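You operate a simulated robot arm through the tools that you are given. There is no shell and no other tool. Be economical: measure what you need, move in short steps, check, and stop when the job is done.

You are at the controls of a simulated two-armed robot. One attempt, no reset.

## Task
Zero the comparator on the brass block and lock it.
Fine: hold the comparator steady while you turn the fine knob; the block ends in the blue tray. Set down upright: what you pick out.

It is judged by the outcome, as a careful person would: the job done as asked, and still so three seconds after it is handed in. It fails if anything else is knocked over, pushed out of place, dropped, spilled or broken.

## Robot
Two 7-joint arms with two-finger parallel grippers on one trunk, on a base that drives. Base frame: it is fixed to the floor where the robot stands at the start and does not move with it; the origin is under the middle of the robot, x ahead of it, y to its left, z up. Readings come in m, rad, newtons and seconds.
The left shoulder is at the start at [0.06, 0.144, 0.926], the right one opposite. With the tool pointing down near the work surface each hand reaches from about 0.3 to 0.72 m from the robot's upright axis, wherever it stands, measured 20 degrees to its own side. Places, roughly: brass block (4x3x5 cm) [0.5, 0.1, 0.9]; comparator lock knob [0.5, 0.4, 0.9]; fine knob [0.5, 0.5, 0.9]; inside of the blue tray [0.5, -0.1, 0.9]; pocket of the comparator [0.5, 0.6, 0.9]. Payload 1.57 kg a hand.
The TCP of each hand is the grasp point between the finger pads, 0.03 m short of the fingertips. In the tool frame z runs along the fingers and y along their closing line. The gripper opens to 0.11 m. The fingers are 0.024 m wide and 0.012 m thick; the gripper's body (0.048 by 0.112 m) begins 0.078 m behind the TCP.
Orientation is told as [roll, pitch, yaw] about the base's x, y, z axes, in that order, counted from this pose: with the fingers straight down and closing along the base's y, the tool's x points along the base's -x, its y along +y and its z along -z.

## Interface
- The arms move only by the tool drive_tool. It takes "left_series", "right_series" or both (then of equal length, played together; a hand with none holds still); each is a list of rows, each an object (a shift or turn left out is 0, a gripper value left out holds the last) with "linear": the shift along the base's x, y, z in m, a list of three; "dr": the turn, a rotation vector about the base's x, y, z in rad, a list of three. In form: [{"linear": [x, y, z], "dr": [rx, ry, rz]}, ...]. A call has 1 to 12 rows; each row shifts and turns the commanded pose from where the row before left it. "left_fingers" and "right_fingers" are, for a hand that has rows, the gripper command, from -1 (shut) to 1 (fully open), values between in proportion, set as the call begins (left out, the last holds). Each row takes 0.2 s and may step no farther than 0.05 m and 0.15 rad from the row before; otherwise, or with a gripper value out of range, the whole call is refused. Where a pose cannot be reached the arm comes as near as it can. A force on the tool above 90 N (or 10 N above the force at the start of the call, whichever is more), or a blocked arm, ends the call early, and 0.2 s more pass. Each finger travels about 0.045 m/s and halts on what it meets, pressing with about 25 N; the grip force reading is that of the motor and also rises with nothing between the fingers. The clock runs only during rows and for 0.2 s after the last one: add rows that do not move to give the fingers time. The reply holds the time, the measured pose of the TCP, the force on the tool along the base axes, the opening and the grip force, in the units named above and with some noise, with the torque about the TCP (base axes, N m) and any sound that the robot's microphone picked up.
- Cameras (640 x 400 px; columns grow to the right, rows downward): "scene" is now at [0.0351, 0.0423, 1.5398]; the picture's right is [0.51, -0.86, 0.00], its down [-0.70, -0.42, -0.58] and it looks along [0.50, 0.29, -0.82] (base axes); focal length 284 px, centre (320, 200). "left" rides on the left gripper at [0.07, -0.016, -0.141] in its tool frame; the picture's right is [0.23, 0.97, 0.00], its down [-0.86, 0.20, -0.48] and it looks along [-0.47, 0.11, 0.88] (tool axes); focal length 222 px, centre (320, 200). "right" rides on the right gripper at [0.07, 0.016, -0.141] in its tool frame; the picture's right is [-0.23, 0.97, 0.00], its down [-0.86, -0.20, -0.48] and it looks along [-0.47, -0.11, 0.88] (tool axes); focal length 222 px, centre (320, 200).
- capture(camera): a new picture of that camera. No time passes.
- slide_trunk(by): slides the trunk up (or, below 0, down) by that many m; the arms and the scene camera ride with it, the base frame stays. It gives what a move gives, with no picture.
- drive_base(legs): drives the robot by 1 to 6 legs, each [ahead, left, turn to the left] in m, m and rad, along the robot's own axes; the way and the turn of a leg run together, so that a leg with both is an arc; at most 1.5 m and 3.142 rad a leg. The arms and the cameras ride along, it lands a little off, and it stops where it bumps. It gives what a move gives.
- head_to(pan, tilt): turns the head with the scene camera to pan (to the left, within 1.501 rad either way) and tilt (down, from -0.506 to 1.204), counted from straight ahead of the robot. It gives what a move gives.
- pixel_to_xyz(camera, pixels): for up to 12 pixels [column, row] of the newest picture of that camera ("zoom" is the newest enlarged one), the place [x, y, z] in the base frame of the surface seen there, good to about 0.003 m, but the place of the scene camera against the robot may be out by one fixed shift of up to 0.018 m in any direction. No time passes.
- inspect(camera, box): a new picture of the part [left, top, right, bottom] of that camera's present view, enlarged. No time passes.
- job_done(): hands the job in; it is judged then, once.

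Keep the steps short. Do not move on a guess: measure, check each grasp and each placing, and mend mistakes. In all there are 80 turns and 70 pictures (those below and enlarged ones count). Leave the grippers open and the arms clear of the work at the hand-in unless told otherwise, and finish with a single line.

The tools are called after "Emit:" by a JSON object that holds its "op" and its "data". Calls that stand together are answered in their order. drive_tool: Moves the arms, as the interface text tells. Its arguments: {"type":"object","properties":{"left_series":{"type":"array","items":{"type":"object","properties":{"linear":{"type":"array","items":{"type":"number"}},"dr":{"type":"array","items":{"type":"number"}}}}},"left_fingers":{"type":"number"},"right_series":{"type":"array","items":{"type":"object","properties":{"linear":{"type":"array","items":{"type":"number"}},"dr":{"type":"array","items":{"type":"number"}}}}},"right_fingers":{"type":"number"}},"required":[]} The other tools are called the same way: slide_trunk (by) slides the trunk up or down; drive_base (legs) drives the base; head_to (pan, tilt) turns the head that bears the scene camera; capture (camera) takes a picture; pixel_to_xyz (camera, pixels) gives the place of the surface under pixels of a picture; inspect (camera, box) takes an enlarged picture of a part of a camera's view; job_done () hands the job in.

At the start:

```text
clock: 0.0
left_position: [0.3066, 0.3456, 1.0004]
left_ee_rot: [-0.001, -0.001, 0.0]
left_ft_force: [-0.3, -0.9, 0.2]
left_wrist_torque: [-0.01, 0.02, 0.01]
left_grip_width: 0.1099
left_finger_force: 0.0
right_position: [0.3893, 0.0248, 0.9995]
right_ee_rot: [-0.001, 0.001, 0.0]
right_ft_force: [-0.9, 0.4, -0.1]
right_wrist_torque: [0.01, -0.01, -0.01]
right_grip_width: 0.1102
right_finger_force: 0.1
trunk travel left (down, up): [-0.525, 0.065]
robot x, y, heading: [-0.0017, 0.001, 0.001]
head pan, tilt: [0.536, 0.955]
```

scene: 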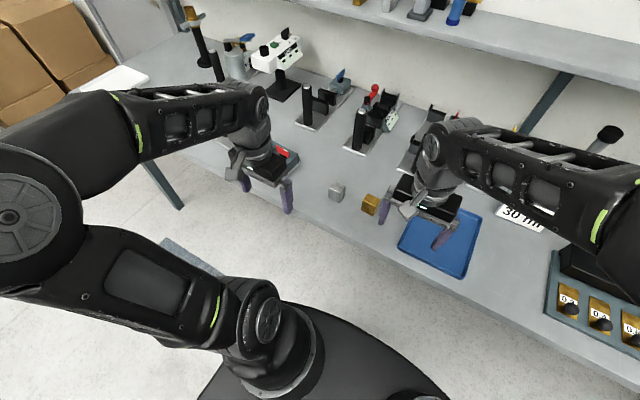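
right: 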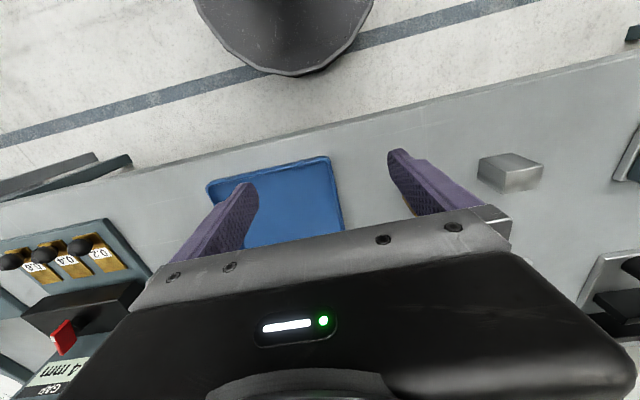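
left: 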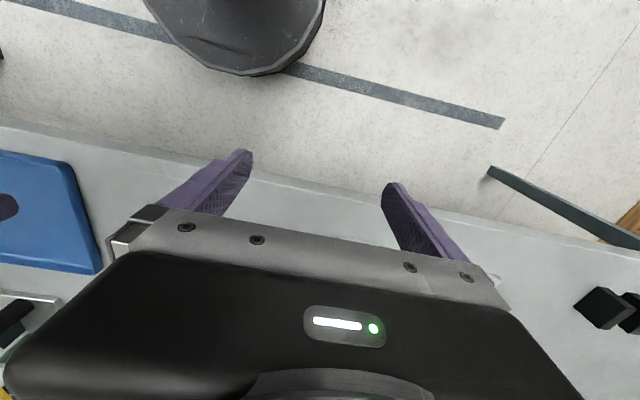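

I see several fixtures along the bench; the comparator is around (275,60) or (310,110). I'll enlarge two parts of the scene view.

Emit:
{"op": "inspect", "data": {"camera": "scene", "box": [160, 0, 340, 112]}}

Emit:
{"op": "inspect", "data": {"camera": "scene", "box": [280, 60, 480, 230]}}

```text
3.56 times, centred on (250, 56) of scene
```

zoom: 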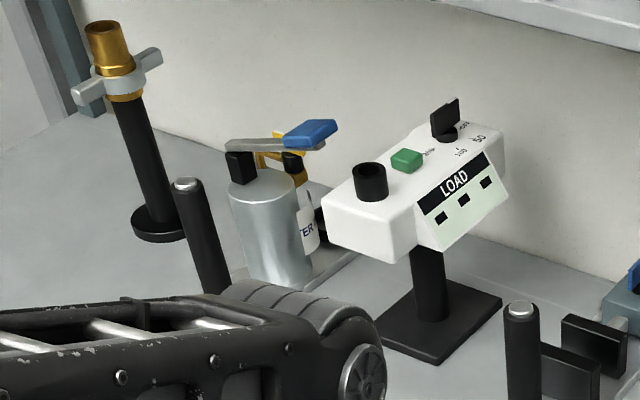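

```text
2.35 times, centred on (380, 145) of scene
```

zoom: 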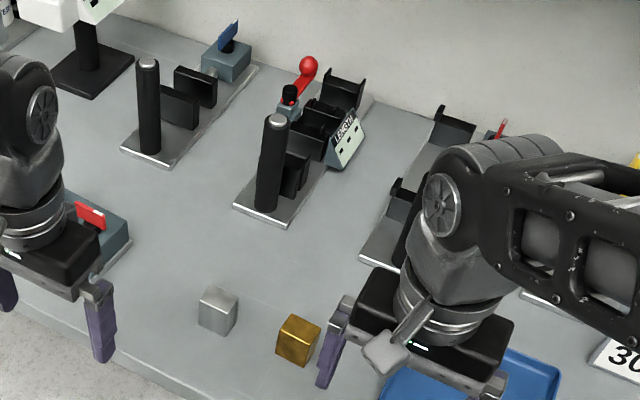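

The comparator (blue-grey base, red paddle near (285,152)) is hidden under the left hand. I'll raise and pull back the left hand, then look again.

Emit:
{"op": "drive_tool", "data": {"left_series": [{"linear": [0, 0, 0.05]}, {"linear": [0, 0, 0.05]}, {"linear": [-0.03, -0.04, 0]}, {"linear": [-0.03, -0.04, 0]}, {"linear": [0, -0.05, 0]}, {"linear": [0, -0.05, 0]}], "right_series": [{"linear": [0, 0, 0.05]}, {"linear": [0, 0, 0.05]}, {"linear": [0, -0.05, 0]}, {"linear": [0, -0.05, 0]}, {"linear": [0, -0.05, 0]}, {"linear": [0, -0.05, 0]}]}}

Emit:
{"op": "capture", "data": {"camera": "scene"}}

```text
clock: 1.4
left_position: [0.2527, 0.1652, 1.0908]
left_ee_rot: [-0.001, 0.001, 0.0]
left_ft_force: [-0.1, 0.2, -0.4]
left_wrist_torque: [0.03, 0.01, 0.0]
left_grip_width: 0.1098
left_finger_force: 0.1
left hand out of reach, approached as far as the arm can: row 4, 5
right_position: [0.3881, -0.1763, 1.0991]
right_ee_rot: [0.0, 0.001, 0.0]
right_ft_force: [0.0, 0.2, -0.5]
right_wrist_torque: [-0.02, 0.02, 0.0]
right_grip_width: 0.11
right_finger_force: 0.0
trunk travel left (down, up): [-0.525, 0.065]
robot x, y, heading: [0.0, -0.0008, 0.002]
head pan, tilt: [0.536, 0.955]
```

```text
64 pictures are left
```

scene: 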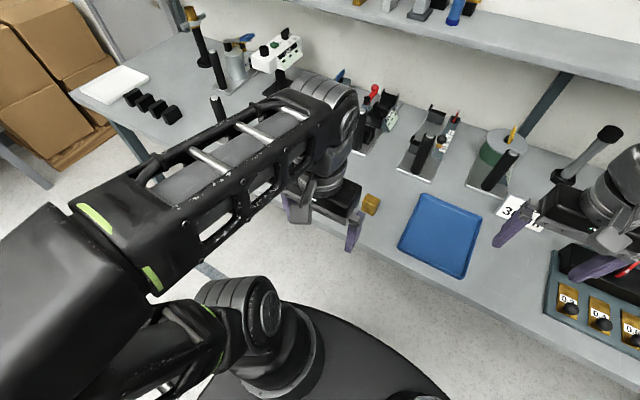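

The arm still covers it. I'll swing the left hand out to the left, over the floor.

Emit:
{"op": "drive_tool", "data": {"left_series": [{"linear": [0, 0.05, 0]}, {"linear": [0, 0.05, 0]}, {"linear": [0, 0.05, 0]}, {"linear": [0, 0.05, 0]}, {"linear": [0, 0.05, 0]}, {"linear": [0, 0.05, 0]}, {"linear": [-0.02, 0.045, 0]}, {"linear": [-0.02, 0.045, 0]}, {"linear": [-0.04, 0, 0]}, {"linear": [-0.04, 0, 0]}]}}

Emit:
{"op": "capture", "data": {"camera": "scene"}}

```text
clock: 3.6
left_position: [0.1325, 0.56, 1.089]
left_ee_rot: [0.0, 0.002, -0.003]
left_ft_force: [-0.8, -1.4, -0.6]
left_wrist_torque: [0.0, -0.05, 0.0]
left_grip_width: 0.1099
left_finger_force: 0.1
right_position: [0.3875, -0.1758, 1.099]
right_ee_rot: [0.0, 0.0, 0.0]
right_ft_force: [-0.3, 0.0, -0.6]
right_wrist_torque: [-0.01, -0.02, 0.0]
right_grip_width: 0.1097
right_finger_force: 0.1
trunk travel left (down, up): [-0.525, 0.065]
robot x, y, heading: [-0.0035, 0.0038, 0.001]
head pan, tilt: [0.536, 0.955]
```

```text
63 pictures are left
```

scene: 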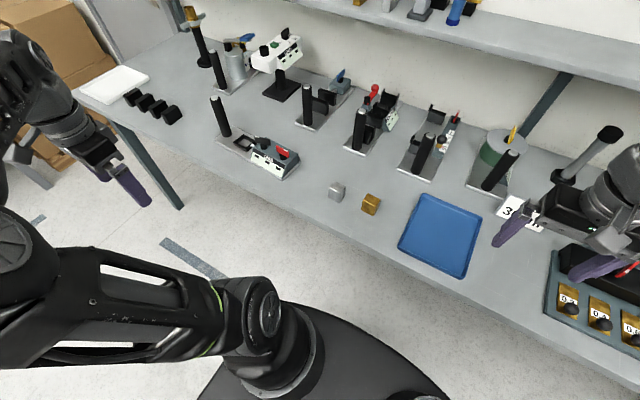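

Now the comparator is visible around (260,150). I'll enlarge it and the blocks.

Emit:
{"op": "inspect", "data": {"camera": "scene", "box": [200, 90, 312, 190]}}

Emit:
{"op": "inspect", "data": {"camera": "scene", "box": [310, 160, 490, 280]}}

Emit:
{"op": "pixel_to_xyz", "data": {"camera": "scene", "pixels": [[370, 196], [371, 205], [337, 186], [440, 235], [240, 143], [263, 142], [283, 153], [268, 161], [214, 99], [228, 134], [442, 195], [437, 265]]}}

```text
4.00 times, centred on (256, 140) of scene
```

zoom: 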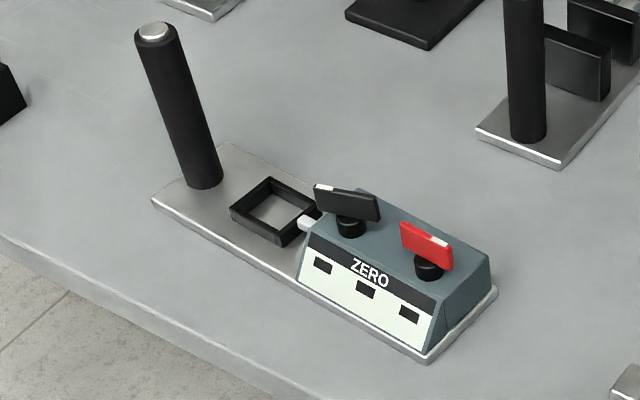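

```text
3.33 times, centred on (400, 220) of scene
```

zoom: 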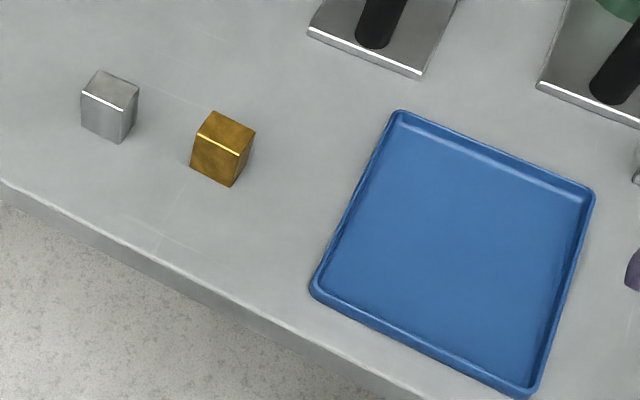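

```text
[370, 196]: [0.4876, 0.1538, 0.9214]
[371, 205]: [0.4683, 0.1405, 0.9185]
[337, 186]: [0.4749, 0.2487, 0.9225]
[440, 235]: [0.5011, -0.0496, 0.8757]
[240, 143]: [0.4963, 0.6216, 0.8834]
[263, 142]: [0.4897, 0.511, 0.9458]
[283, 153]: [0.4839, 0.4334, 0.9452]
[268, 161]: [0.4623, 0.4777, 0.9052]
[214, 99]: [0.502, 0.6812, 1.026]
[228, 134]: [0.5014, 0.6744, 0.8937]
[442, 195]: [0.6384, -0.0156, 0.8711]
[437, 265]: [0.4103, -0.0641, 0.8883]
```

Brass block top is near scene (370,198), the comparator has post, pocket, black fine knob, red lock knob and three lamps. I'll bring the left hand in front, then drive the base left about 0.3 m so the pocket is within reach.

Emit:
{"op": "drive_tool", "data": {"left_series": [{"linear": [0.04, -0.03, 0.01]}, {"linear": [0.04, -0.03, 0.01]}, {"linear": [0.04, -0.03, 0.01]}, {"linear": [0.02, -0.045, 0]}, {"linear": [0, -0.045, 0]}]}}

Emit:
{"op": "drive_base", "data": {"legs": [[0, 0.3, 0]]}}

Emit:
{"op": "capture", "data": {"camera": "left"}}

Emit:
{"op": "capture", "data": {"camera": "right"}}

```text
refused: row 1 steps farther than a row can; nothing moved
```

```text
clock: 5.6
left_position: [0.132, 0.857, 1.0891]
left_ee_rot: [-0.002, -0.001, -0.001]
left_ft_force: [0.3, 1.4, -0.1]
left_wrist_torque: [-0.01, -0.07, -0.02]
left_grip_width: 0.1099
left_finger_force: 0.0
right_position: [0.3881, 0.1229, 1.1004]
right_ee_rot: [0.0, 0.0, 0.001]
right_ft_force: [-0.3, -0.6, -0.3]
right_wrist_torque: [0.01, -0.01, -0.02]
right_grip_width: 0.1103
right_finger_force: 0.1
trunk travel left (down, up): [-0.525, 0.065]
robot x, y, heading: [0.0027, 0.3023, -0.001]
head pan, tilt: [0.536, 0.955]
```

```text
60 pictures are left
```

left: 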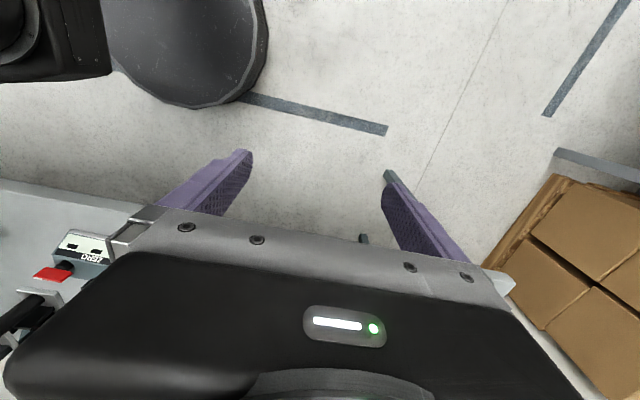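

```text
59 pictures are left
```

right: 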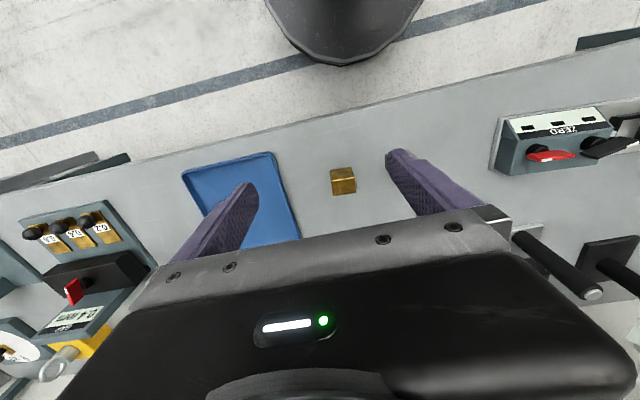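

The base drove fine (arm row was refused as too long). The right camera sees the brass block at (343,181) and the comparator at (555,140). I'll measure both through it.

Emit:
{"op": "pixel_to_xyz", "data": {"camera": "right", "pixels": [[333, 182], [353, 179], [335, 194], [355, 191], [331, 170], [351, 168], [300, 165], [550, 156], [612, 147], [550, 140], [370, 150], [190, 175]]}}

Emit:
{"op": "inspect", "data": {"camera": "right", "box": [310, 150, 374, 214]}}

Emit:
{"op": "capture", "data": {"camera": "scene"}}

```text
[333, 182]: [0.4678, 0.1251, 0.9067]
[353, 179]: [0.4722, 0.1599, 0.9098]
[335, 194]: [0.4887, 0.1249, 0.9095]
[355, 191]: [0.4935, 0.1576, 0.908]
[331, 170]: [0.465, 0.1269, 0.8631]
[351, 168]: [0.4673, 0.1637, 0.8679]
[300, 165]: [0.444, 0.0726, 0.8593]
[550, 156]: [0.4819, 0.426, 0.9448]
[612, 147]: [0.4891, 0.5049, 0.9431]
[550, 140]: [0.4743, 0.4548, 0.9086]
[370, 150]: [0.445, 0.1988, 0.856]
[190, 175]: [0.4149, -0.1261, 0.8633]
```

```text
6.25 times, centred on (342, 182) of right
```

zoom: 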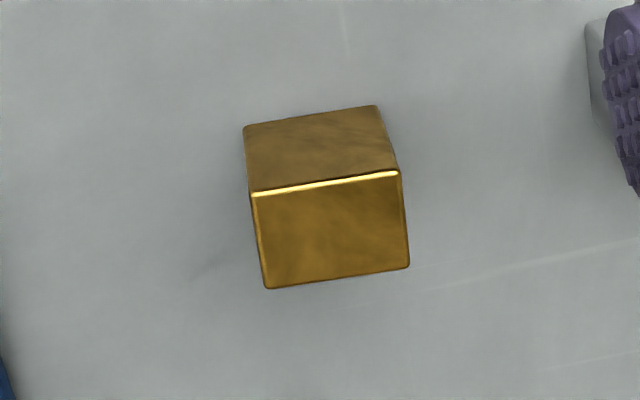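

```text
57 pictures are left
```

scene: 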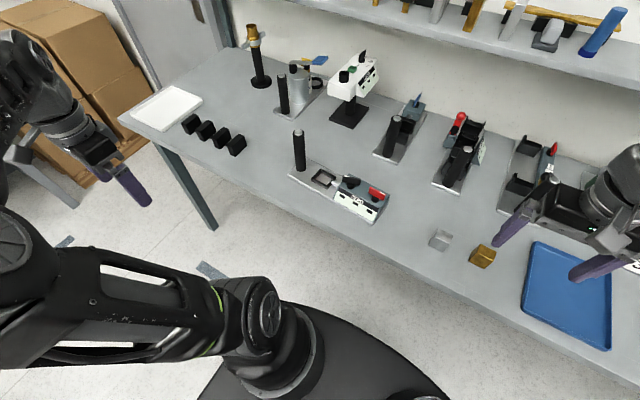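

The block seems 3 cm along x, 4 cm along y. I'll measure its top corners in the zoom, and the comparator with an enlarged view.

Emit:
{"op": "inspect", "data": {"camera": "right", "box": [312, 150, 376, 214]}}

Emit:
{"op": "pixel_to_xyz", "data": {"camera": "zoom", "pixels": [[246, 196], [380, 177], [258, 282], [390, 262], [320, 225], [235, 132], [360, 112]]}}

Emit:
{"op": "inspect", "data": {"camera": "scene", "box": [284, 120, 400, 230]}}

Emit:
{"op": "pixel_to_xyz", "data": {"camera": "scene", "pixels": [[482, 250], [324, 178], [310, 177], [325, 185], [337, 179], [322, 170], [298, 133], [302, 165], [352, 182], [376, 193], [440, 236], [260, 210]]}}

```text
6.25 times, centred on (344, 182) of right
```

zoom: 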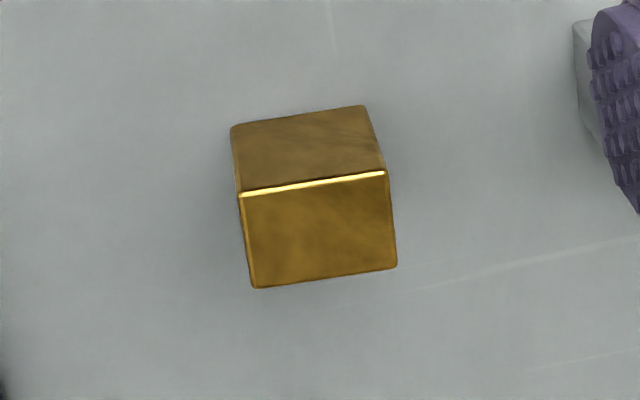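

```text
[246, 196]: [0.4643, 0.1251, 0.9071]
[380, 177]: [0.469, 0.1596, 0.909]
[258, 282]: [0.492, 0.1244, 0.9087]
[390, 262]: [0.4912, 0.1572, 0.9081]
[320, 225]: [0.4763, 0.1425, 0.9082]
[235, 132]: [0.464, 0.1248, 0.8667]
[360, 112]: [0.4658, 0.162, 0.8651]
```

```text
3.64 times, centred on (342, 175) of scene
```

zoom: 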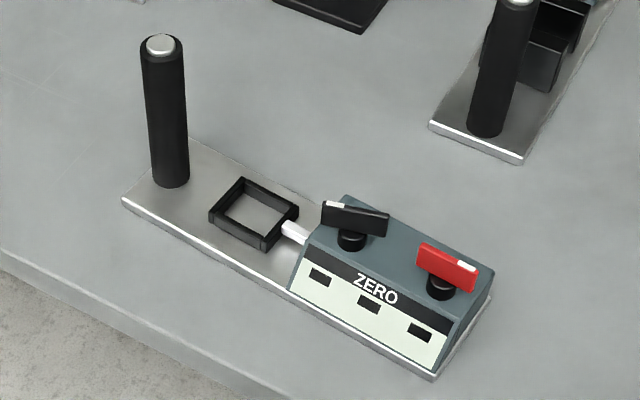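

```text
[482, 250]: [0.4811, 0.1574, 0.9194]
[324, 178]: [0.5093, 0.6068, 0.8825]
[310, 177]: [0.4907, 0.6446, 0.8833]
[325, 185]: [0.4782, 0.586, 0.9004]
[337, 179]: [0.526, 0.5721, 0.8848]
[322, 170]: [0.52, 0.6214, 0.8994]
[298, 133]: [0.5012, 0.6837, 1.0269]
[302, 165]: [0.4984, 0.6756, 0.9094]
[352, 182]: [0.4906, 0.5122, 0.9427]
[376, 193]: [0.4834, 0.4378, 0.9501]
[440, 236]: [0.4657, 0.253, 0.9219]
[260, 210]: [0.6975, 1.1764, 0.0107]
```

Block centre is about (0.478, 0.1425), top z 0.908, nearly axis-aligned; the pocket's long side is also along y. Because the post stands close to the pocket, I'll grasp with fingers closing along x (yaw +90°). First bring the left hand in, turning, and the right hand out of the way.

Emit:
{"op": "drive_tool", "data": {"left_series": [{"linear": [0.015, -0.044, 0.005], "dr": [0, 0, 0.1427]}, {"linear": [0.015, -0.044, 0.005], "dr": [0, 0, 0.1427]}, {"linear": [0.015, -0.044, 0], "dr": [0, 0, 0.1427]}, {"linear": [0.015, -0.044, 0], "dr": [0, 0, 0.1427]}, {"linear": [0.015, -0.044, 0], "dr": [0, 0, 0.1427]}, {"linear": [0.015, -0.044, 0], "dr": [0, 0, 0.1427]}, {"linear": [0.015, -0.044, 0], "dr": [0, 0, 0.1427]}, {"linear": [0.015, -0.044, 0], "dr": [0, 0, 0.1427]}, {"linear": [0.015, -0.044, 0], "dr": [0, 0, 0.1427]}, {"linear": [0.015, -0.044, 0], "dr": [0, 0, 0.1427]}, {"linear": [0.015, -0.044, 0], "dr": [0, 0, 0.1427]}], "right_series": [{"linear": [0, -0.05, 0]}, {"linear": [0, -0.05, 0]}, {"linear": [0, -0.05, 0]}, {"linear": [0, -0.05, 0]}, {"linear": [0, -0.05, 0]}, {}, {}, {}, {}, {}, {}]}}

```text
clock: 8.0
left_position: [0.3167, 0.379, 1.08]
left_ee_rot: [0.0, -0.001, 1.572]
left_ft_force: [0.6, 0.3, 0.2]
left_wrist_torque: [0.01, 0.0, 0.01]
left_grip_width: 0.1099
left_finger_force: 0.0
left hand out of reach, approached as far as the arm can: row 5, 6
right_position: [0.3893, -0.1285, 1.0982]
right_ee_rot: [-0.001, 0.001, 0.001]
right_ft_force: [0.5, -0.7, -0.2]
right_wrist_torque: [0.0, -0.01, 0.0]
right_grip_width: 0.1102
right_finger_force: 0.0
trunk travel left (down, up): [-0.525, 0.065]
robot x, y, heading: [0.0009, 0.2966, -0.0]
head pan, tilt: [0.536, 0.955]
```

Left is at yaw 1.57. Now over the brass block.

Emit:
{"op": "drive_tool", "data": {"left_series": [{"linear": [0.023, -0.0338, 0.0]}, {"linear": [0.023, -0.0338, 0.0]}, {"linear": [0.023, -0.0338, 0.0]}, {"linear": [0.023, -0.0338, 0.0]}, {"linear": [0.023, -0.0338, 0.0]}, {"linear": [0.023, -0.0338, 0.0]}, {"linear": [0.023, -0.0337, 0.0]}, {}]}}

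Emit:
{"op": "capture", "data": {"camera": "left"}}

```text
clock: 9.8
left_position: [0.4674, 0.1552, 1.0609]
left_ee_rot: [-0.008, 0.006, 1.572]
left_ft_force: [-0.9, 0.2, -0.1]
left_wrist_torque: [0.01, -0.02, -0.01]
left_grip_width: 0.1099
left_finger_force: 0.0
left hand out of reach, approached as far as the arm can: row 7
right_position: [0.3879, -0.1276, 1.0993]
right_ee_rot: [-0.001, 0.0, -0.001]
right_ft_force: [-0.1, 0.2, 0.1]
right_wrist_torque: [0.03, 0.0, -0.01]
right_grip_width: 0.1099
right_finger_force: 0.0
trunk travel left (down, up): [-0.525, 0.065]
robot x, y, heading: [0.0013, 0.2982, 0.003]
head pan, tilt: [0.536, 0.955]
```

```text
54 pictures are left
```

left: 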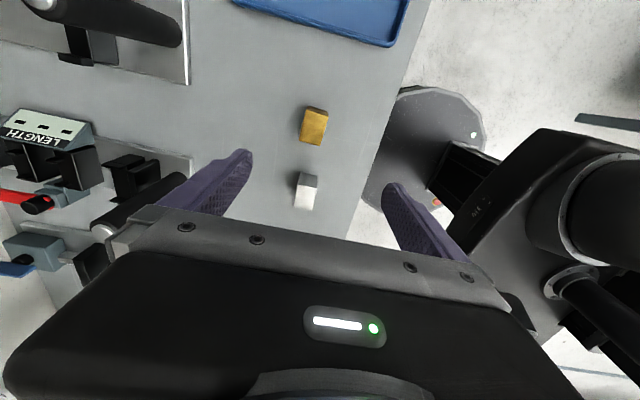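

At this base position the pick is at the edge of reach; I'll shift the base right by 0.15 m, then reposition.

Emit:
{"op": "drive_base", "data": {"legs": [[0, -0.15, 0]]}}

Emit:
{"op": "drive_tool", "data": {"left_series": [{"linear": [0, 0.046, 0.0]}, {"linear": [0, 0.046, 0.0]}, {"linear": [0, 0.046, 0.0]}, {}]}}

Emit:
{"op": "capture", "data": {"camera": "left"}}

```text
clock: 11.2
left_position: [0.4665, 0.0062, 1.0601]
left_ee_rot: [-0.005, 0.003, 1.572]
left_ft_force: [-0.7, -0.1, -0.1]
left_wrist_torque: [0.05, -0.02, 0.02]
left_grip_width: 0.1098
left_finger_force: 0.1
right_position: [0.3892, -0.277, 1.0982]
right_ee_rot: [0.002, 0.001, 0.002]
right_ft_force: [0.4, 0.2, 0.3]
right_wrist_torque: [0.07, 0.01, 0.02]
right_grip_width: 0.11
right_finger_force: 0.1
trunk travel left (down, up): [-0.525, 0.065]
robot x, y, heading: [0.0025, 0.147, 0.005]
head pan, tilt: [0.536, 0.955]
```

```text
clock: 12.2
left_position: [0.4668, 0.1437, 1.0602]
left_ee_rot: [-0.008, 0.004, 1.571]
left_ft_force: [-0.9, 0.4, -0.2]
left_wrist_torque: [0.01, 0.02, -0.02]
left_grip_width: 0.11
left_finger_force: 0.1
right_position: [0.3887, -0.2755, 1.0982]
right_ee_rot: [0.001, -0.001, 0.003]
right_ft_force: [0.4, -0.3, 0.0]
right_wrist_torque: [-0.01, 0.02, 0.01]
right_grip_width: 0.1101
right_finger_force: 0.1
trunk travel left (down, up): [-0.525, 0.065]
robot x, y, heading: [0.0026, 0.1516, 0.005]
head pan, tilt: [0.536, 0.955]
```

```text
53 pictures are left
```

left: 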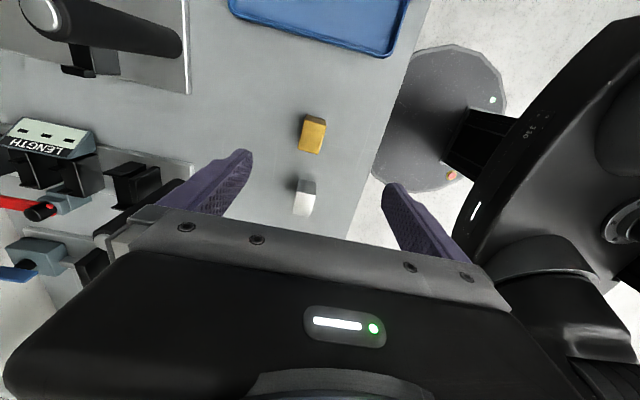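

The block is at (312,133). Measuring its top corners in an enlarged view.

Emit:
{"op": "inspect", "data": {"camera": "left", "box": [280, 110, 344, 150]}}

Emit:
{"op": "pixel_to_xyz", "data": {"camera": "left", "pixels": [[303, 117], [324, 121], [302, 132], [322, 135], [312, 126], [306, 182]]}}

```text
10.00 times, centred on (312, 130) of left
```

zoom: 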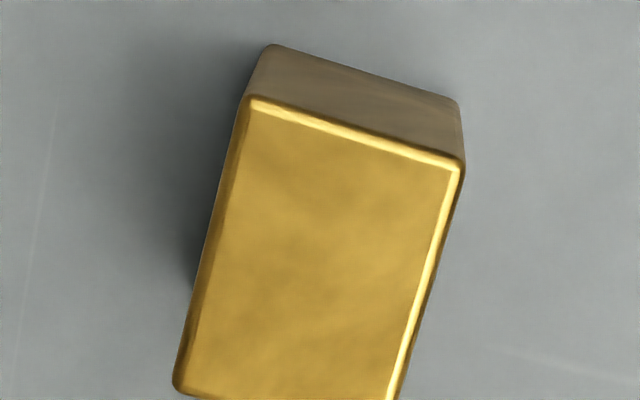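

```text
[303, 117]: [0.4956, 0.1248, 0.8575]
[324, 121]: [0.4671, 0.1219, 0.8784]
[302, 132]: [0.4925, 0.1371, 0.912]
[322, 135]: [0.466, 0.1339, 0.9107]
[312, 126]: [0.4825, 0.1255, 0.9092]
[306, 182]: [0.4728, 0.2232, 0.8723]
```

Emit:
{"op": "inspect", "data": {"camera": "left", "box": [276, 110, 356, 160]}}

Emit:
{"op": "pixel_to_xyz", "data": {"camera": "left", "pixels": [[306, 121], [325, 127], [299, 148], [318, 152], [312, 137]]}}

```text
8.00 times, centred on (316, 135) of left
```

zoom: 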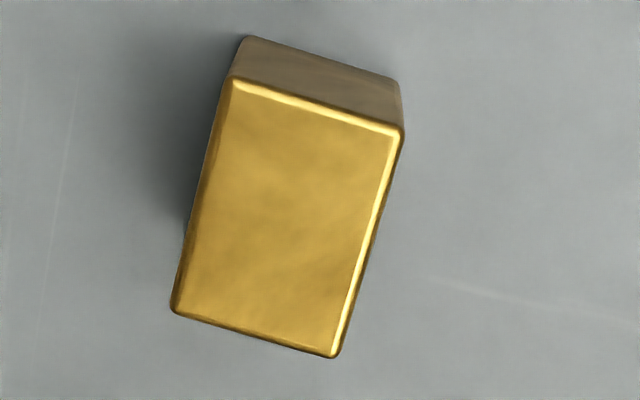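

```text
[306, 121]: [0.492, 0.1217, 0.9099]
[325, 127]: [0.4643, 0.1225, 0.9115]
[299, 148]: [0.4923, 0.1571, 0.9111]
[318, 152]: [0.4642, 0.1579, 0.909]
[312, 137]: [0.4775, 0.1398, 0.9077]
```

Axis-aligned, centre (0.478, 0.140), top 0.910. Aligning and descending to just above, fingers straddling.

Emit:
{"op": "drive_tool", "data": {"left_series": [{"linear": [0.011, -0.004, -0.03]}, {"linear": [0, 0, -0.04]}, {"linear": [0, 0, -0.04]}, {}]}}

```text
clock: 13.2
left_position: [0.4794, 0.1408, 0.95]
left_ee_rot: [-0.006, 0.005, 1.574]
left_ft_force: [0.8, 1.1, 0.4]
left_wrist_torque: [0.01, 0.0, -0.01]
left_grip_width: 0.1103
left_finger_force: 0.1
right_position: [0.3887, -0.2765, 1.0987]
right_ee_rot: [0.0, 0.001, 0.001]
right_ft_force: [1.0, 0.1, -0.1]
right_wrist_torque: [0.01, 0.03, -0.03]
right_grip_width: 0.11
right_finger_force: 0.0
trunk travel left (down, up): [-0.525, 0.065]
robot x, y, heading: [0.0009, 0.1457, 0.001]
head pan, tilt: [0.536, 0.955]
```

Down to z 0.917, square the small tilt, then close.

Emit:
{"op": "drive_tool", "data": {"left_series": [{"linear": [-0.001, -0.001, -0.033], "dr": [0.006, -0.005, 0]}, {}]}}

Emit:
{"op": "drive_tool", "data": {"left_fingers": -1, "left_series": [{}, {}, {}, {}, {}, {}]}}

Emit:
{"op": "capture", "data": {"camera": "left"}}

```text
clock: 13.8
left_position: [0.4767, 0.1392, 0.9187]
left_ee_rot: [-0.012, 0.0, 1.572]
left_ft_force: [0.5, -0.4, -0.6]
left_wrist_torque: [0.02, 0.01, 0.0]
left_grip_width: 0.11
left_finger_force: 0.0
right_position: [0.3883, -0.2778, 1.1002]
right_ee_rot: [0.0, -0.002, 0.001]
right_ft_force: [1.0, -0.3, -0.2]
right_wrist_torque: [-0.01, 0.0, -0.03]
right_grip_width: 0.1098
right_finger_force: 0.0
trunk travel left (down, up): [-0.525, 0.065]
robot x, y, heading: [0.0, 0.1503, 0.008]
head pan, tilt: [0.536, 0.955]
```

```text
clock: 15.2
left_position: [0.4773, 0.1389, 0.9189]
left_ee_rot: [-0.012, 0.0, 1.572]
left_ft_force: [0.3, 0.3, 1.4]
left_wrist_torque: [0.0, 0.06, 0.0]
left_grip_width: 0.0295
left_finger_force: 24.6
right_position: [0.389, -0.2768, 1.098]
right_ee_rot: [0.0, 0.001, 0.002]
right_ft_force: [0.3, -1.2, 0.2]
right_wrist_torque: [-0.03, 0.01, 0.03]
right_grip_width: 0.1098
right_finger_force: 0.1
trunk travel left (down, up): [-0.525, 0.065]
robot x, y, heading: [-0.0068, 0.1515, 0.001]
head pan, tilt: [0.536, 0.955]
```

```text
50 pictures are left
```

left: 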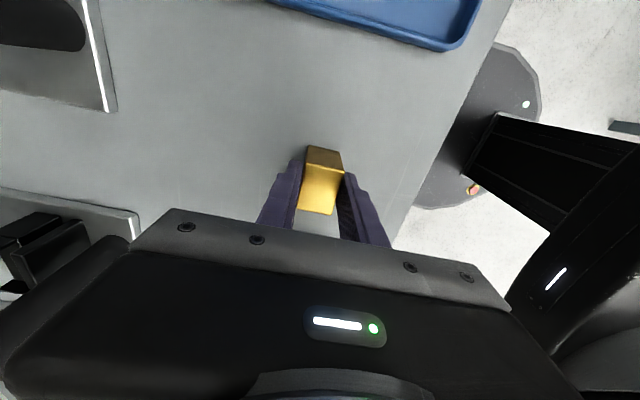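

Gripped (0.0295 m). Lift, square the tilt, then drive left 0.25 m so the pocket is in comfortable reach.

Emit:
{"op": "drive_tool", "data": {"left_series": [{"linear": [0, 0, 0.03]}, {"linear": [0, 0, 0.045]}, {"linear": [0, 0, 0.045], "dr": [0, 0.012, 0]}, {}]}}

Emit:
{"op": "drive_base", "data": {"legs": [[0, 0.2, 0]]}}

Emit:
{"op": "capture", "data": {"camera": "scene"}}

Emit:
{"op": "capture", "data": {"camera": "right"}}

```text
clock: 16.2
left_position: [0.4765, 0.1387, 1.0384]
left_ee_rot: [-0.001, 0.001, 1.573]
left_ft_force: [-0.1, -0.4, -3.8]
left_wrist_torque: [-0.03, 0.0, 0.02]
left_grip_width: 0.0295
left_finger_force: 24.9
right_position: [0.39, -0.2772, 1.0991]
right_ee_rot: [0.001, 0.001, 0.001]
right_ft_force: [-0.9, -0.5, -0.4]
right_wrist_torque: [-0.02, -0.01, 0.02]
right_grip_width: 0.1102
right_finger_force: 0.1
trunk travel left (down, up): [-0.525, 0.065]
robot x, y, heading: [-0.0017, 0.1454, 0.003]
head pan, tilt: [0.536, 0.955]
```

```text
clock: 17.8
left_position: [0.4749, 0.3399, 1.0376]
left_ee_rot: [0.001, -0.003, 1.572]
left_ft_force: [-0.2, 1.0, -5.3]
left_wrist_torque: [-0.03, 0.0, 0.02]
left_grip_width: 0.0299
left_finger_force: 25.4
right_position: [0.3894, -0.0757, 1.0994]
right_ee_rot: [-0.001, 0.0, 0.0]
right_ft_force: [0.6, -0.4, 0.5]
right_wrist_torque: [-0.03, 0.02, 0.03]
right_grip_width: 0.11
right_finger_force: 0.2
trunk travel left (down, up): [-0.525, 0.065]
robot x, y, heading: [-0.0006, 0.3468, 0.004]
head pan, tilt: [0.536, 0.955]
```

```text
49 pictures are left
```

scene: 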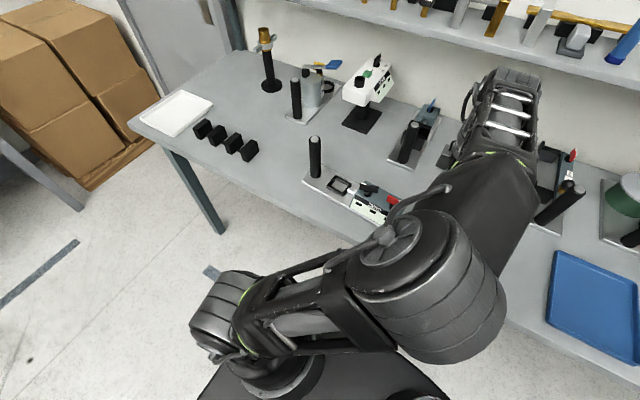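

```text
48 pictures are left
```

right: 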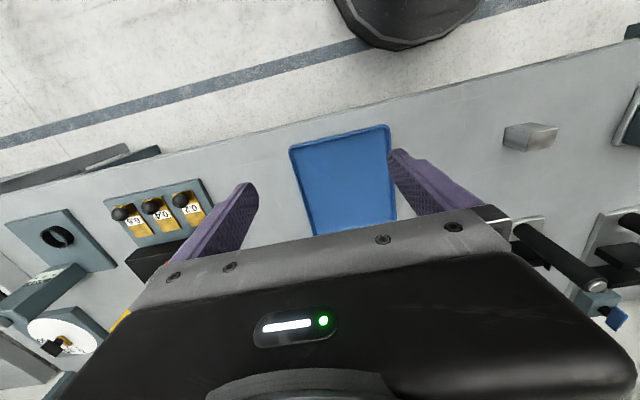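

Held firmly. I'll bring the left hand next to the pocket (y 0.5, block bottom above the knobs) and the right hand to y 0.25, so the right wrist camera can measure the pocket.

Emit:
{"op": "drive_tool", "data": {"left_series": [{"linear": [0.0, 0.04, 0.0]}, {"linear": [0.0, 0.04, 0.0]}, {"linear": [0.0, 0.04, 0]}, {"linear": [0.0, 0.04, 0]}, {}, {}, {}, {}], "right_series": [{}, {"linear": [-0.015, 0.045, 0]}, {"linear": [-0.015, 0.045, 0]}, {"linear": [-0.015, 0.045, 0]}, {"linear": [-0.015, 0.045, 0]}, {"linear": [0, 0.045, 0]}, {"linear": [0, 0.045, 0]}, {"linear": [0, 0.045, 0]}]}}

Emit:
{"op": "capture", "data": {"camera": "right"}}

Emit:
{"op": "capture", "data": {"camera": "scene"}}

```text
clock: 19.6
left_position: [0.4766, 0.4986, 1.0376]
left_ee_rot: [0.001, -0.001, 1.57]
left_ft_force: [0.3, 0.3, -4.5]
left_wrist_torque: [0.0, 0.01, -0.02]
left_grip_width: 0.0295
left_finger_force: 24.9
right_position: [0.3278, 0.2399, 1.0998]
right_ee_rot: [0.001, 0.0, -0.001]
right_ft_force: [-0.3, 0.9, -0.3]
right_wrist_torque: [-0.01, 0.01, -0.04]
right_grip_width: 0.1101
right_finger_force: 0.0
trunk travel left (down, up): [-0.525, 0.065]
robot x, y, heading: [0.0009, 0.3502, 0.003]
head pan, tilt: [0.536, 0.955]
```

```text
47 pictures are left
```

right: 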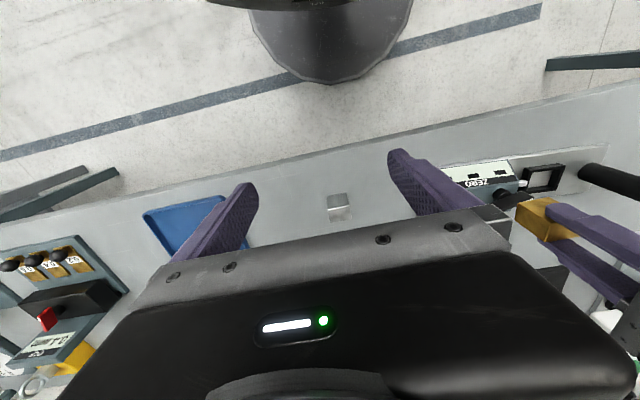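

```text
46 pictures are left
```

scene: 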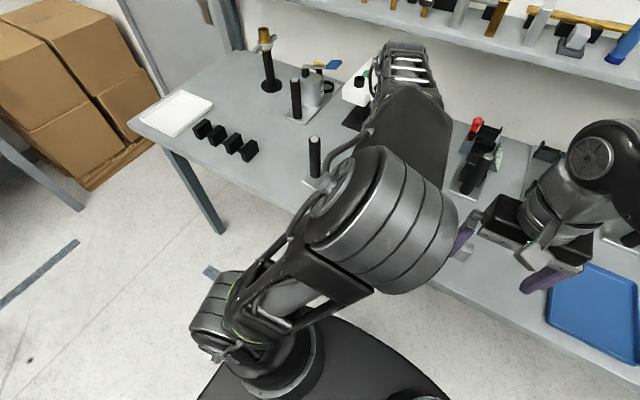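

Excellent: the right camera sees the pocket at (543,177). Enlarging and measuring it.

Emit:
{"op": "inspect", "data": {"camera": "right", "box": [500, 145, 596, 205]}}

Emit:
{"op": "pixel_to_xyz", "data": {"camera": "zoom", "pixels": [[320, 200], [280, 200], [350, 180]]}}

```text
6.67 times, centred on (548, 175) of right
```

zoom: 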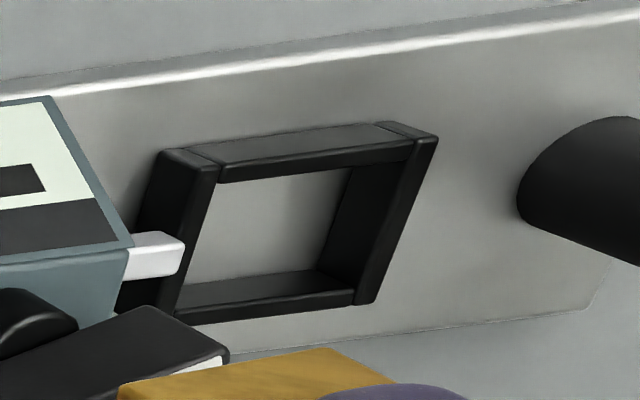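

```text
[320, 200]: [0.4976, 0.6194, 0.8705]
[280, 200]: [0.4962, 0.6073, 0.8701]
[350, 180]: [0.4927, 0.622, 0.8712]
```

Emit:
{"op": "pixel_to_xyz", "data": {"camera": "zoom", "pixels": [[320, 163], [320, 168], [200, 220], [190, 245], [415, 200], [400, 230], [265, 308], [265, 313], [270, 275], [230, 178], [205, 297], [345, 290]]}}

```text
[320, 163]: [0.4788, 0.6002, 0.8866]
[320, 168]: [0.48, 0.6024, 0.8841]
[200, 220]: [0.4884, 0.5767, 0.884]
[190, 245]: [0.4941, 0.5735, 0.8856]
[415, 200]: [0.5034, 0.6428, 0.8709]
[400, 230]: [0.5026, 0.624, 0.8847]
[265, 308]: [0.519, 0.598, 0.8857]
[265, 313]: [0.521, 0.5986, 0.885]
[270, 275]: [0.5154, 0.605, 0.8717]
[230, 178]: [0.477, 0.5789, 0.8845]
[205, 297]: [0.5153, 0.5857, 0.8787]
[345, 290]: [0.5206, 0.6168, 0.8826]
```

Pocket: floor z 0.8705, walls to 0.885, centre about (0.4996, 0.6005), inside about 35 x 44 mm. Moving the block over it and down to about 2 cm above the walls.

Emit:
{"op": "drive_tool", "data": {"left_series": [{"linear": [0.008, 0.034, 0.0]}, {"linear": [0.008, 0.034, 0.0]}, {"linear": [0.007, 0.0324, 0]}, {"linear": [0, 0, -0.035]}, {"linear": [0, 0, -0.035]}, {}]}}

Emit:
{"op": "inspect", "data": {"camera": "right", "box": [500, 135, 612, 205]}}

Emit:
{"op": "capture", "data": {"camera": "left"}}

```text
clock: 21.0
left_position: [0.4981, 0.5999, 0.9669]
left_ee_rot: [0.002, -0.001, 1.57]
left_ft_force: [-0.2, -0.4, -3.8]
left_wrist_torque: [-0.02, 0.05, -0.01]
left_grip_width: 0.0294
left_finger_force: 25.2
right_position: [0.3288, 0.2381, 1.0996]
right_ee_rot: [0.001, 0.001, 0.0]
right_ft_force: [-0.2, 0.0, -0.5]
right_wrist_torque: [-0.02, -0.01, -0.02]
right_grip_width: 0.1101
right_finger_force: 0.1
trunk travel left (down, up): [-0.525, 0.065]
robot x, y, heading: [0.0023, 0.3481, -0.002]
head pan, tilt: [0.536, 0.955]
```

```text
5.71 times, centred on (556, 170) of right
```

zoom: 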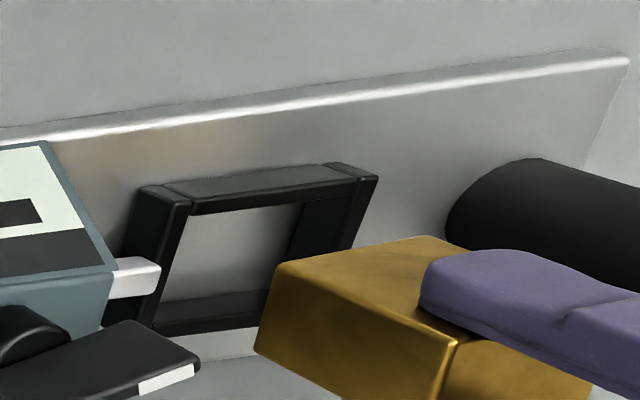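

```text
43 pictures are left
```

left: 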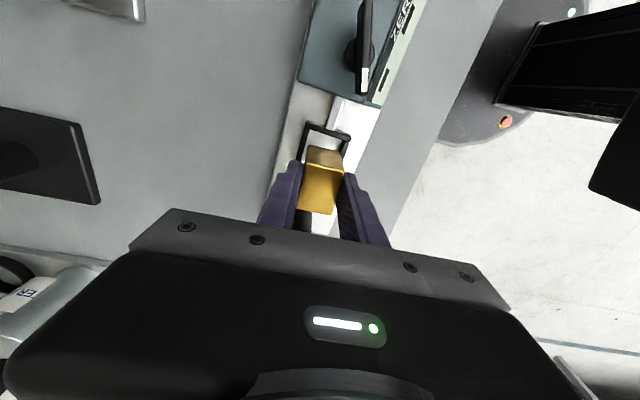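

Measuring block vs pocket wall in the left view.

Emit:
{"op": "inspect", "data": {"camera": "left", "box": [285, 110, 365, 160]}}

Emit:
{"op": "pixel_to_xyz", "data": {"camera": "zoom", "pixels": [[280, 120], [330, 310], [220, 310], [440, 330], [160, 240], [450, 290], [400, 155], [330, 380], [300, 240], [350, 190]]}}

```text
8.00 times, centred on (325, 135) of left
```

zoom: 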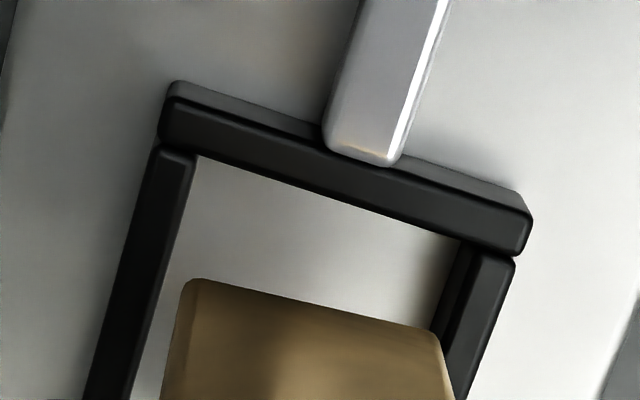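

```text
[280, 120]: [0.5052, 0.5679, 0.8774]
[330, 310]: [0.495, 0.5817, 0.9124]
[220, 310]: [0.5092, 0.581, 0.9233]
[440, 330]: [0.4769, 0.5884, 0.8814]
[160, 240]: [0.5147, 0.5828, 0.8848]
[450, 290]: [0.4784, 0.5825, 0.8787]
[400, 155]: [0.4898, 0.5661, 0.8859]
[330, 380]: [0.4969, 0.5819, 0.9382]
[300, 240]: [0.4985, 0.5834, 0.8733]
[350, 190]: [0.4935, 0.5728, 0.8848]
```

Emit:
{"op": "pixel_to_xyz", "data": {"camera": "zoom", "pixels": [[152, 230], [140, 270], [175, 180], [490, 285], [478, 330], [500, 270], [190, 130], [500, 225], [200, 295], [425, 345], [440, 260], [182, 250]]}}

```text
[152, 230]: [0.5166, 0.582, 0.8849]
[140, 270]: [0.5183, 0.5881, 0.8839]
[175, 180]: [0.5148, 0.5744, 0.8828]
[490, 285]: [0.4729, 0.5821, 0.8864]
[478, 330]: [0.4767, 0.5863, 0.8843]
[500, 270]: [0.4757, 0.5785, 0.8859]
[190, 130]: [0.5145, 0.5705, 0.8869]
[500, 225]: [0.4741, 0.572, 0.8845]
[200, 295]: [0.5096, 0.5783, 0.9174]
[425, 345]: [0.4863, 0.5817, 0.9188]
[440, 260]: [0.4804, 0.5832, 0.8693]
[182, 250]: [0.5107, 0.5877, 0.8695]
```

Relative to the pocket the block is about 1.5 mm too far +x and 2 mm too far +y. Correct, then lower until just past the wall tops.

Emit:
{"op": "drive_tool", "data": {"left_series": [{"linear": [-0.0015, -0.002, 0.0]}, {"linear": [0, 0, -0.01]}, {"linear": [0, 0, -0.01]}, {"linear": [0, 0, -0.006]}, {}]}}

Emit:
{"op": "inspect", "data": {"camera": "left", "box": [285, 110, 365, 160]}}

```text
clock: 22.2
left_position: [0.4974, 0.5967, 0.9418]
left_ee_rot: [0.001, 0.0, 1.571]
left_ft_force: [0.1, 0.1, -5.0]
left_wrist_torque: [-0.05, -0.01, 0.0]
left_grip_width: 0.0297
left_finger_force: 24.5
right_position: [0.3287, 0.2388, 1.0996]
right_ee_rot: [0.0, -0.001, 0.001]
right_ft_force: [-0.1, -0.8, 0.6]
right_wrist_torque: [-0.02, 0.03, -0.02]
right_grip_width: 0.1099
right_finger_force: 0.1
trunk travel left (down, up): [-0.525, 0.065]
robot x, y, heading: [-0.0019, 0.3468, 0.001]
head pan, tilt: [0.536, 0.955]
```

```text
8.00 times, centred on (325, 135) of left
```

zoom: 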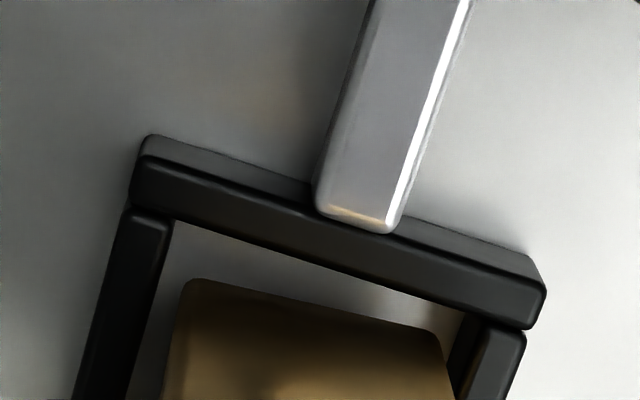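

Block bottom is just inside the walls with gaps on all visible sides. Lowering further.

Emit:
{"op": "drive_tool", "data": {"left_series": [{"linear": [0, -0.001, -0.005]}, {"linear": [0, 0, -0.004]}, {}]}}

Emit:
{"op": "drive_tool", "data": {"left_series": [{"linear": [0, 0, -0.002]}, {}]}}

Emit:
{"op": "inspect", "data": {"camera": "left", "box": [285, 110, 365, 160]}}

```text
clock: 23.0
left_position: [0.4988, 0.5956, 0.933]
left_ee_rot: [0.0, 0.001, 1.57]
left_ft_force: [0.5, 0.9, -3.8]
left_wrist_torque: [-0.03, 0.01, 0.03]
left_grip_width: 0.0295
left_finger_force: 24.5
right_position: [0.3272, 0.2381, 1.0995]
right_ee_rot: [-0.001, 0.0, 0.0]
right_ft_force: [-0.3, 0.6, -0.1]
right_wrist_torque: [-0.01, -0.02, 0.0]
right_grip_width: 0.1101
right_finger_force: 0.0
trunk travel left (down, up): [-0.525, 0.065]
robot x, y, heading: [-0.0019, 0.3522, 0.001]
head pan, tilt: [0.536, 0.955]
```

```text
clock: 23.6
left_position: [0.4981, 0.596, 0.9313]
left_ee_rot: [0.0, 0.0, 1.572]
left_ft_force: [-0.2, 0.1, -4.8]
left_wrist_torque: [-0.01, 0.0, 0.01]
left_grip_width: 0.0299
left_finger_force: 25.2
right_position: [0.3276, 0.24, 1.0991]
right_ee_rot: [0.0, 0.0, 0.0]
right_ft_force: [0.6, -0.5, 0.4]
right_wrist_torque: [0.0, 0.01, -0.01]
right_grip_width: 0.1101
right_finger_force: 0.1
trunk travel left (down, up): [-0.525, 0.065]
robot x, y, heading: [0.0033, 0.349, -0.003]
head pan, tilt: [0.536, 0.955]
```

```text
8.00 times, centred on (325, 135) of left
```

zoom: 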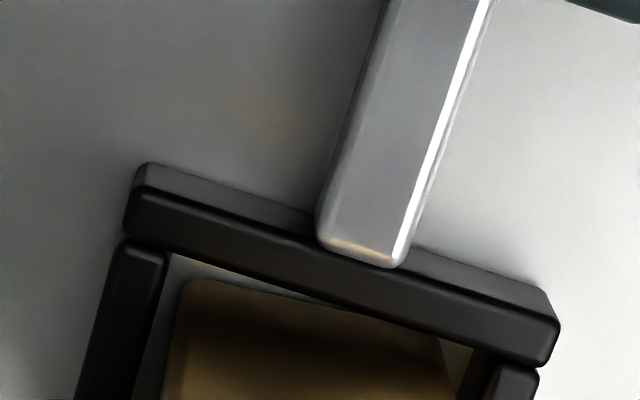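

Inside the pocket, no contact yet. Small steps down until it touches.

Emit:
{"op": "drive_tool", "data": {"left_series": [{"linear": [0, 0, -0.0015]}, {}]}}

Emit:
{"op": "drive_tool", "data": {"left_series": [{"linear": [0, 0, -0.001]}, {}]}}

```text
clock: 24.2
left_position: [0.4974, 0.5966, 0.9305]
left_ee_rot: [-0.002, -0.001, 1.57]
left_ft_force: [1.1, 0.5, 7.8]
left_wrist_torque: [-0.05, 0.16, -0.03]
left_grip_width: 0.0297
left_finger_force: 24.6
right_position: [0.3276, 0.2388, 1.0999]
right_ee_rot: [0.0, 0.0, 0.0]
right_ft_force: [-0.5, -0.1, 0.7]
right_wrist_torque: [0.02, -0.02, 0.02]
right_grip_width: 0.1101
right_finger_force: 0.1
trunk travel left (down, up): [-0.525, 0.065]
robot x, y, heading: [0.0005, 0.347, -0.005]
head pan, tilt: [0.536, 0.955]
```

```text
clock: 24.8
left_position: [0.498, 0.5962, 0.9304]
left_ee_rot: [-0.004, -0.002, 1.571]
left_ft_force: [2.6, 1.8, 21.8]
left_wrist_torque: [-0.09, 0.04, -0.02]
left_grip_width: 0.0296
left_finger_force: 24.7
right_position: [0.3272, 0.2395, 1.0995]
right_ee_rot: [0.001, -0.003, 0.0]
right_ft_force: [0.9, 0.2, -0.7]
right_wrist_torque: [0.01, 0.03, 0.01]
right_grip_width: 0.1101
right_finger_force: 0.1
trunk travel left (down, up): [-0.525, 0.065]
robot x, y, heading: [0.0005, 0.3437, 0.003]
head pan, tilt: [0.536, 0.955]
```

Seated (22 N upward at z 0.930). Relax slightly and open partly.

Emit:
{"op": "drive_tool", "data": {"left_series": [{"linear": [0, 0, 0.0012]}, {}]}}

Emit:
{"op": "drive_tool", "data": {"left_fingers": 0.1, "left_series": [{}, {}, {}, {}]}}

Emit:
{"op": "drive_tool", "data": {"left_series": [{"linear": [0, 0, 0.03]}, {"linear": [0, 0, 0.04]}, {"linear": [0, 0, 0.04]}, {}]}}

Emit:
{"op": "capture", "data": {"camera": "left"}}

```text
clock: 25.4
left_position: [0.4974, 0.5967, 0.9316]
left_ee_rot: [-0.004, -0.001, 1.572]
left_ft_force: [6.4, 2.5, 18.1]
left_wrist_torque: [0.14, -0.18, -0.03]
left_grip_width: 0.0298
left_finger_force: 24.4
right_position: [0.3278, 0.2379, 1.0995]
right_ee_rot: [0.0, 0.002, 0.001]
right_ft_force: [0.1, -0.5, -1.0]
right_wrist_torque: [-0.04, -0.02, -0.02]
right_grip_width: 0.1099
right_finger_force: 0.1
trunk travel left (down, up): [-0.525, 0.065]
robot x, y, heading: [-0.0029, 0.3484, 0.002]
head pan, tilt: [0.536, 0.955]
```

```text
clock: 26.4
left_position: [0.4959, 0.5966, 0.93]
left_ee_rot: [0.0, 0.0, 1.572]
left_ft_force: [0.0, 0.1, 0.1]
left_wrist_torque: [0.0, -0.02, 0.0]
left_grip_width: 0.0604
left_finger_force: 0.0
right_position: [0.3278, 0.2384, 1.0994]
right_ee_rot: [0.0, -0.001, -0.001]
right_ft_force: [0.2, 0.4, -0.8]
right_wrist_torque: [0.01, -0.01, 0.0]
right_grip_width: 0.1098
right_finger_force: 0.1
trunk travel left (down, up): [-0.525, 0.065]
robot x, y, heading: [-0.0009, 0.3486, 0.002]
head pan, tilt: [0.536, 0.955]
```

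```text
clock: 27.4
left_position: [0.4972, 0.5976, 1.0391]
left_ee_rot: [0.001, 0.0, 1.57]
left_ft_force: [0.5, 0.3, 0.8]
left_wrist_torque: [0.01, 0.03, -0.04]
left_grip_width: 0.0607
left_finger_force: 0.0
right_position: [0.3288, 0.2388, 1.0996]
right_ee_rot: [0.0, 0.0, 0.0]
right_ft_force: [0.5, 0.5, 0.1]
right_wrist_torque: [0.0, 0.01, 0.04]
right_grip_width: 0.11
right_finger_force: 0.1
trunk travel left (down, up): [-0.525, 0.065]
robot x, y, heading: [0.0028, 0.3474, 0.002]
head pan, tilt: [0.536, 0.955]
```

```text
39 pictures are left
```

left: 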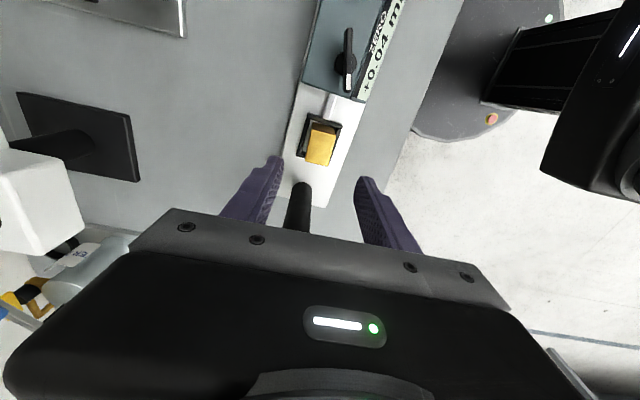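

The block sits in the pocket and the display has come on: "+0.04 m…". Zoom on it.

Emit:
{"op": "inspect", "data": {"camera": "right", "box": [430, 140, 610, 220]}}

Emit:
{"op": "inspect", "data": {"camera": "left", "box": [280, 0, 420, 180]}}

```text
3.56 times, centred on (520, 180) of right
```

zoom: 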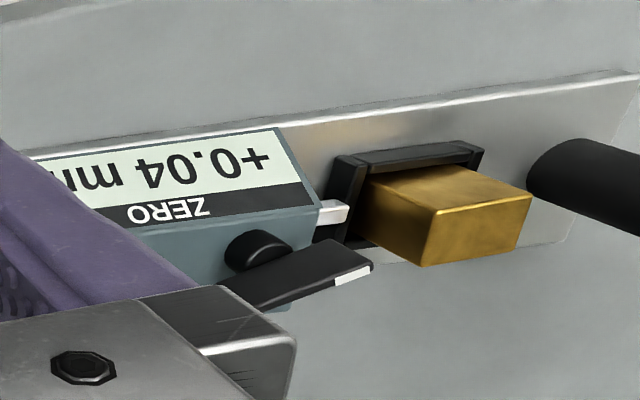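

```text
2.22 times, centred on (350, 90) of left
```

zoom: 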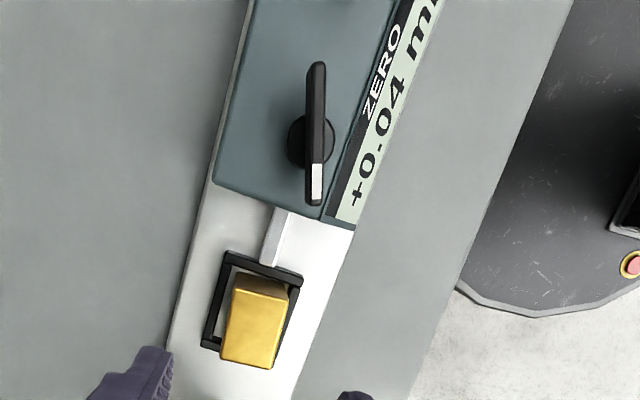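

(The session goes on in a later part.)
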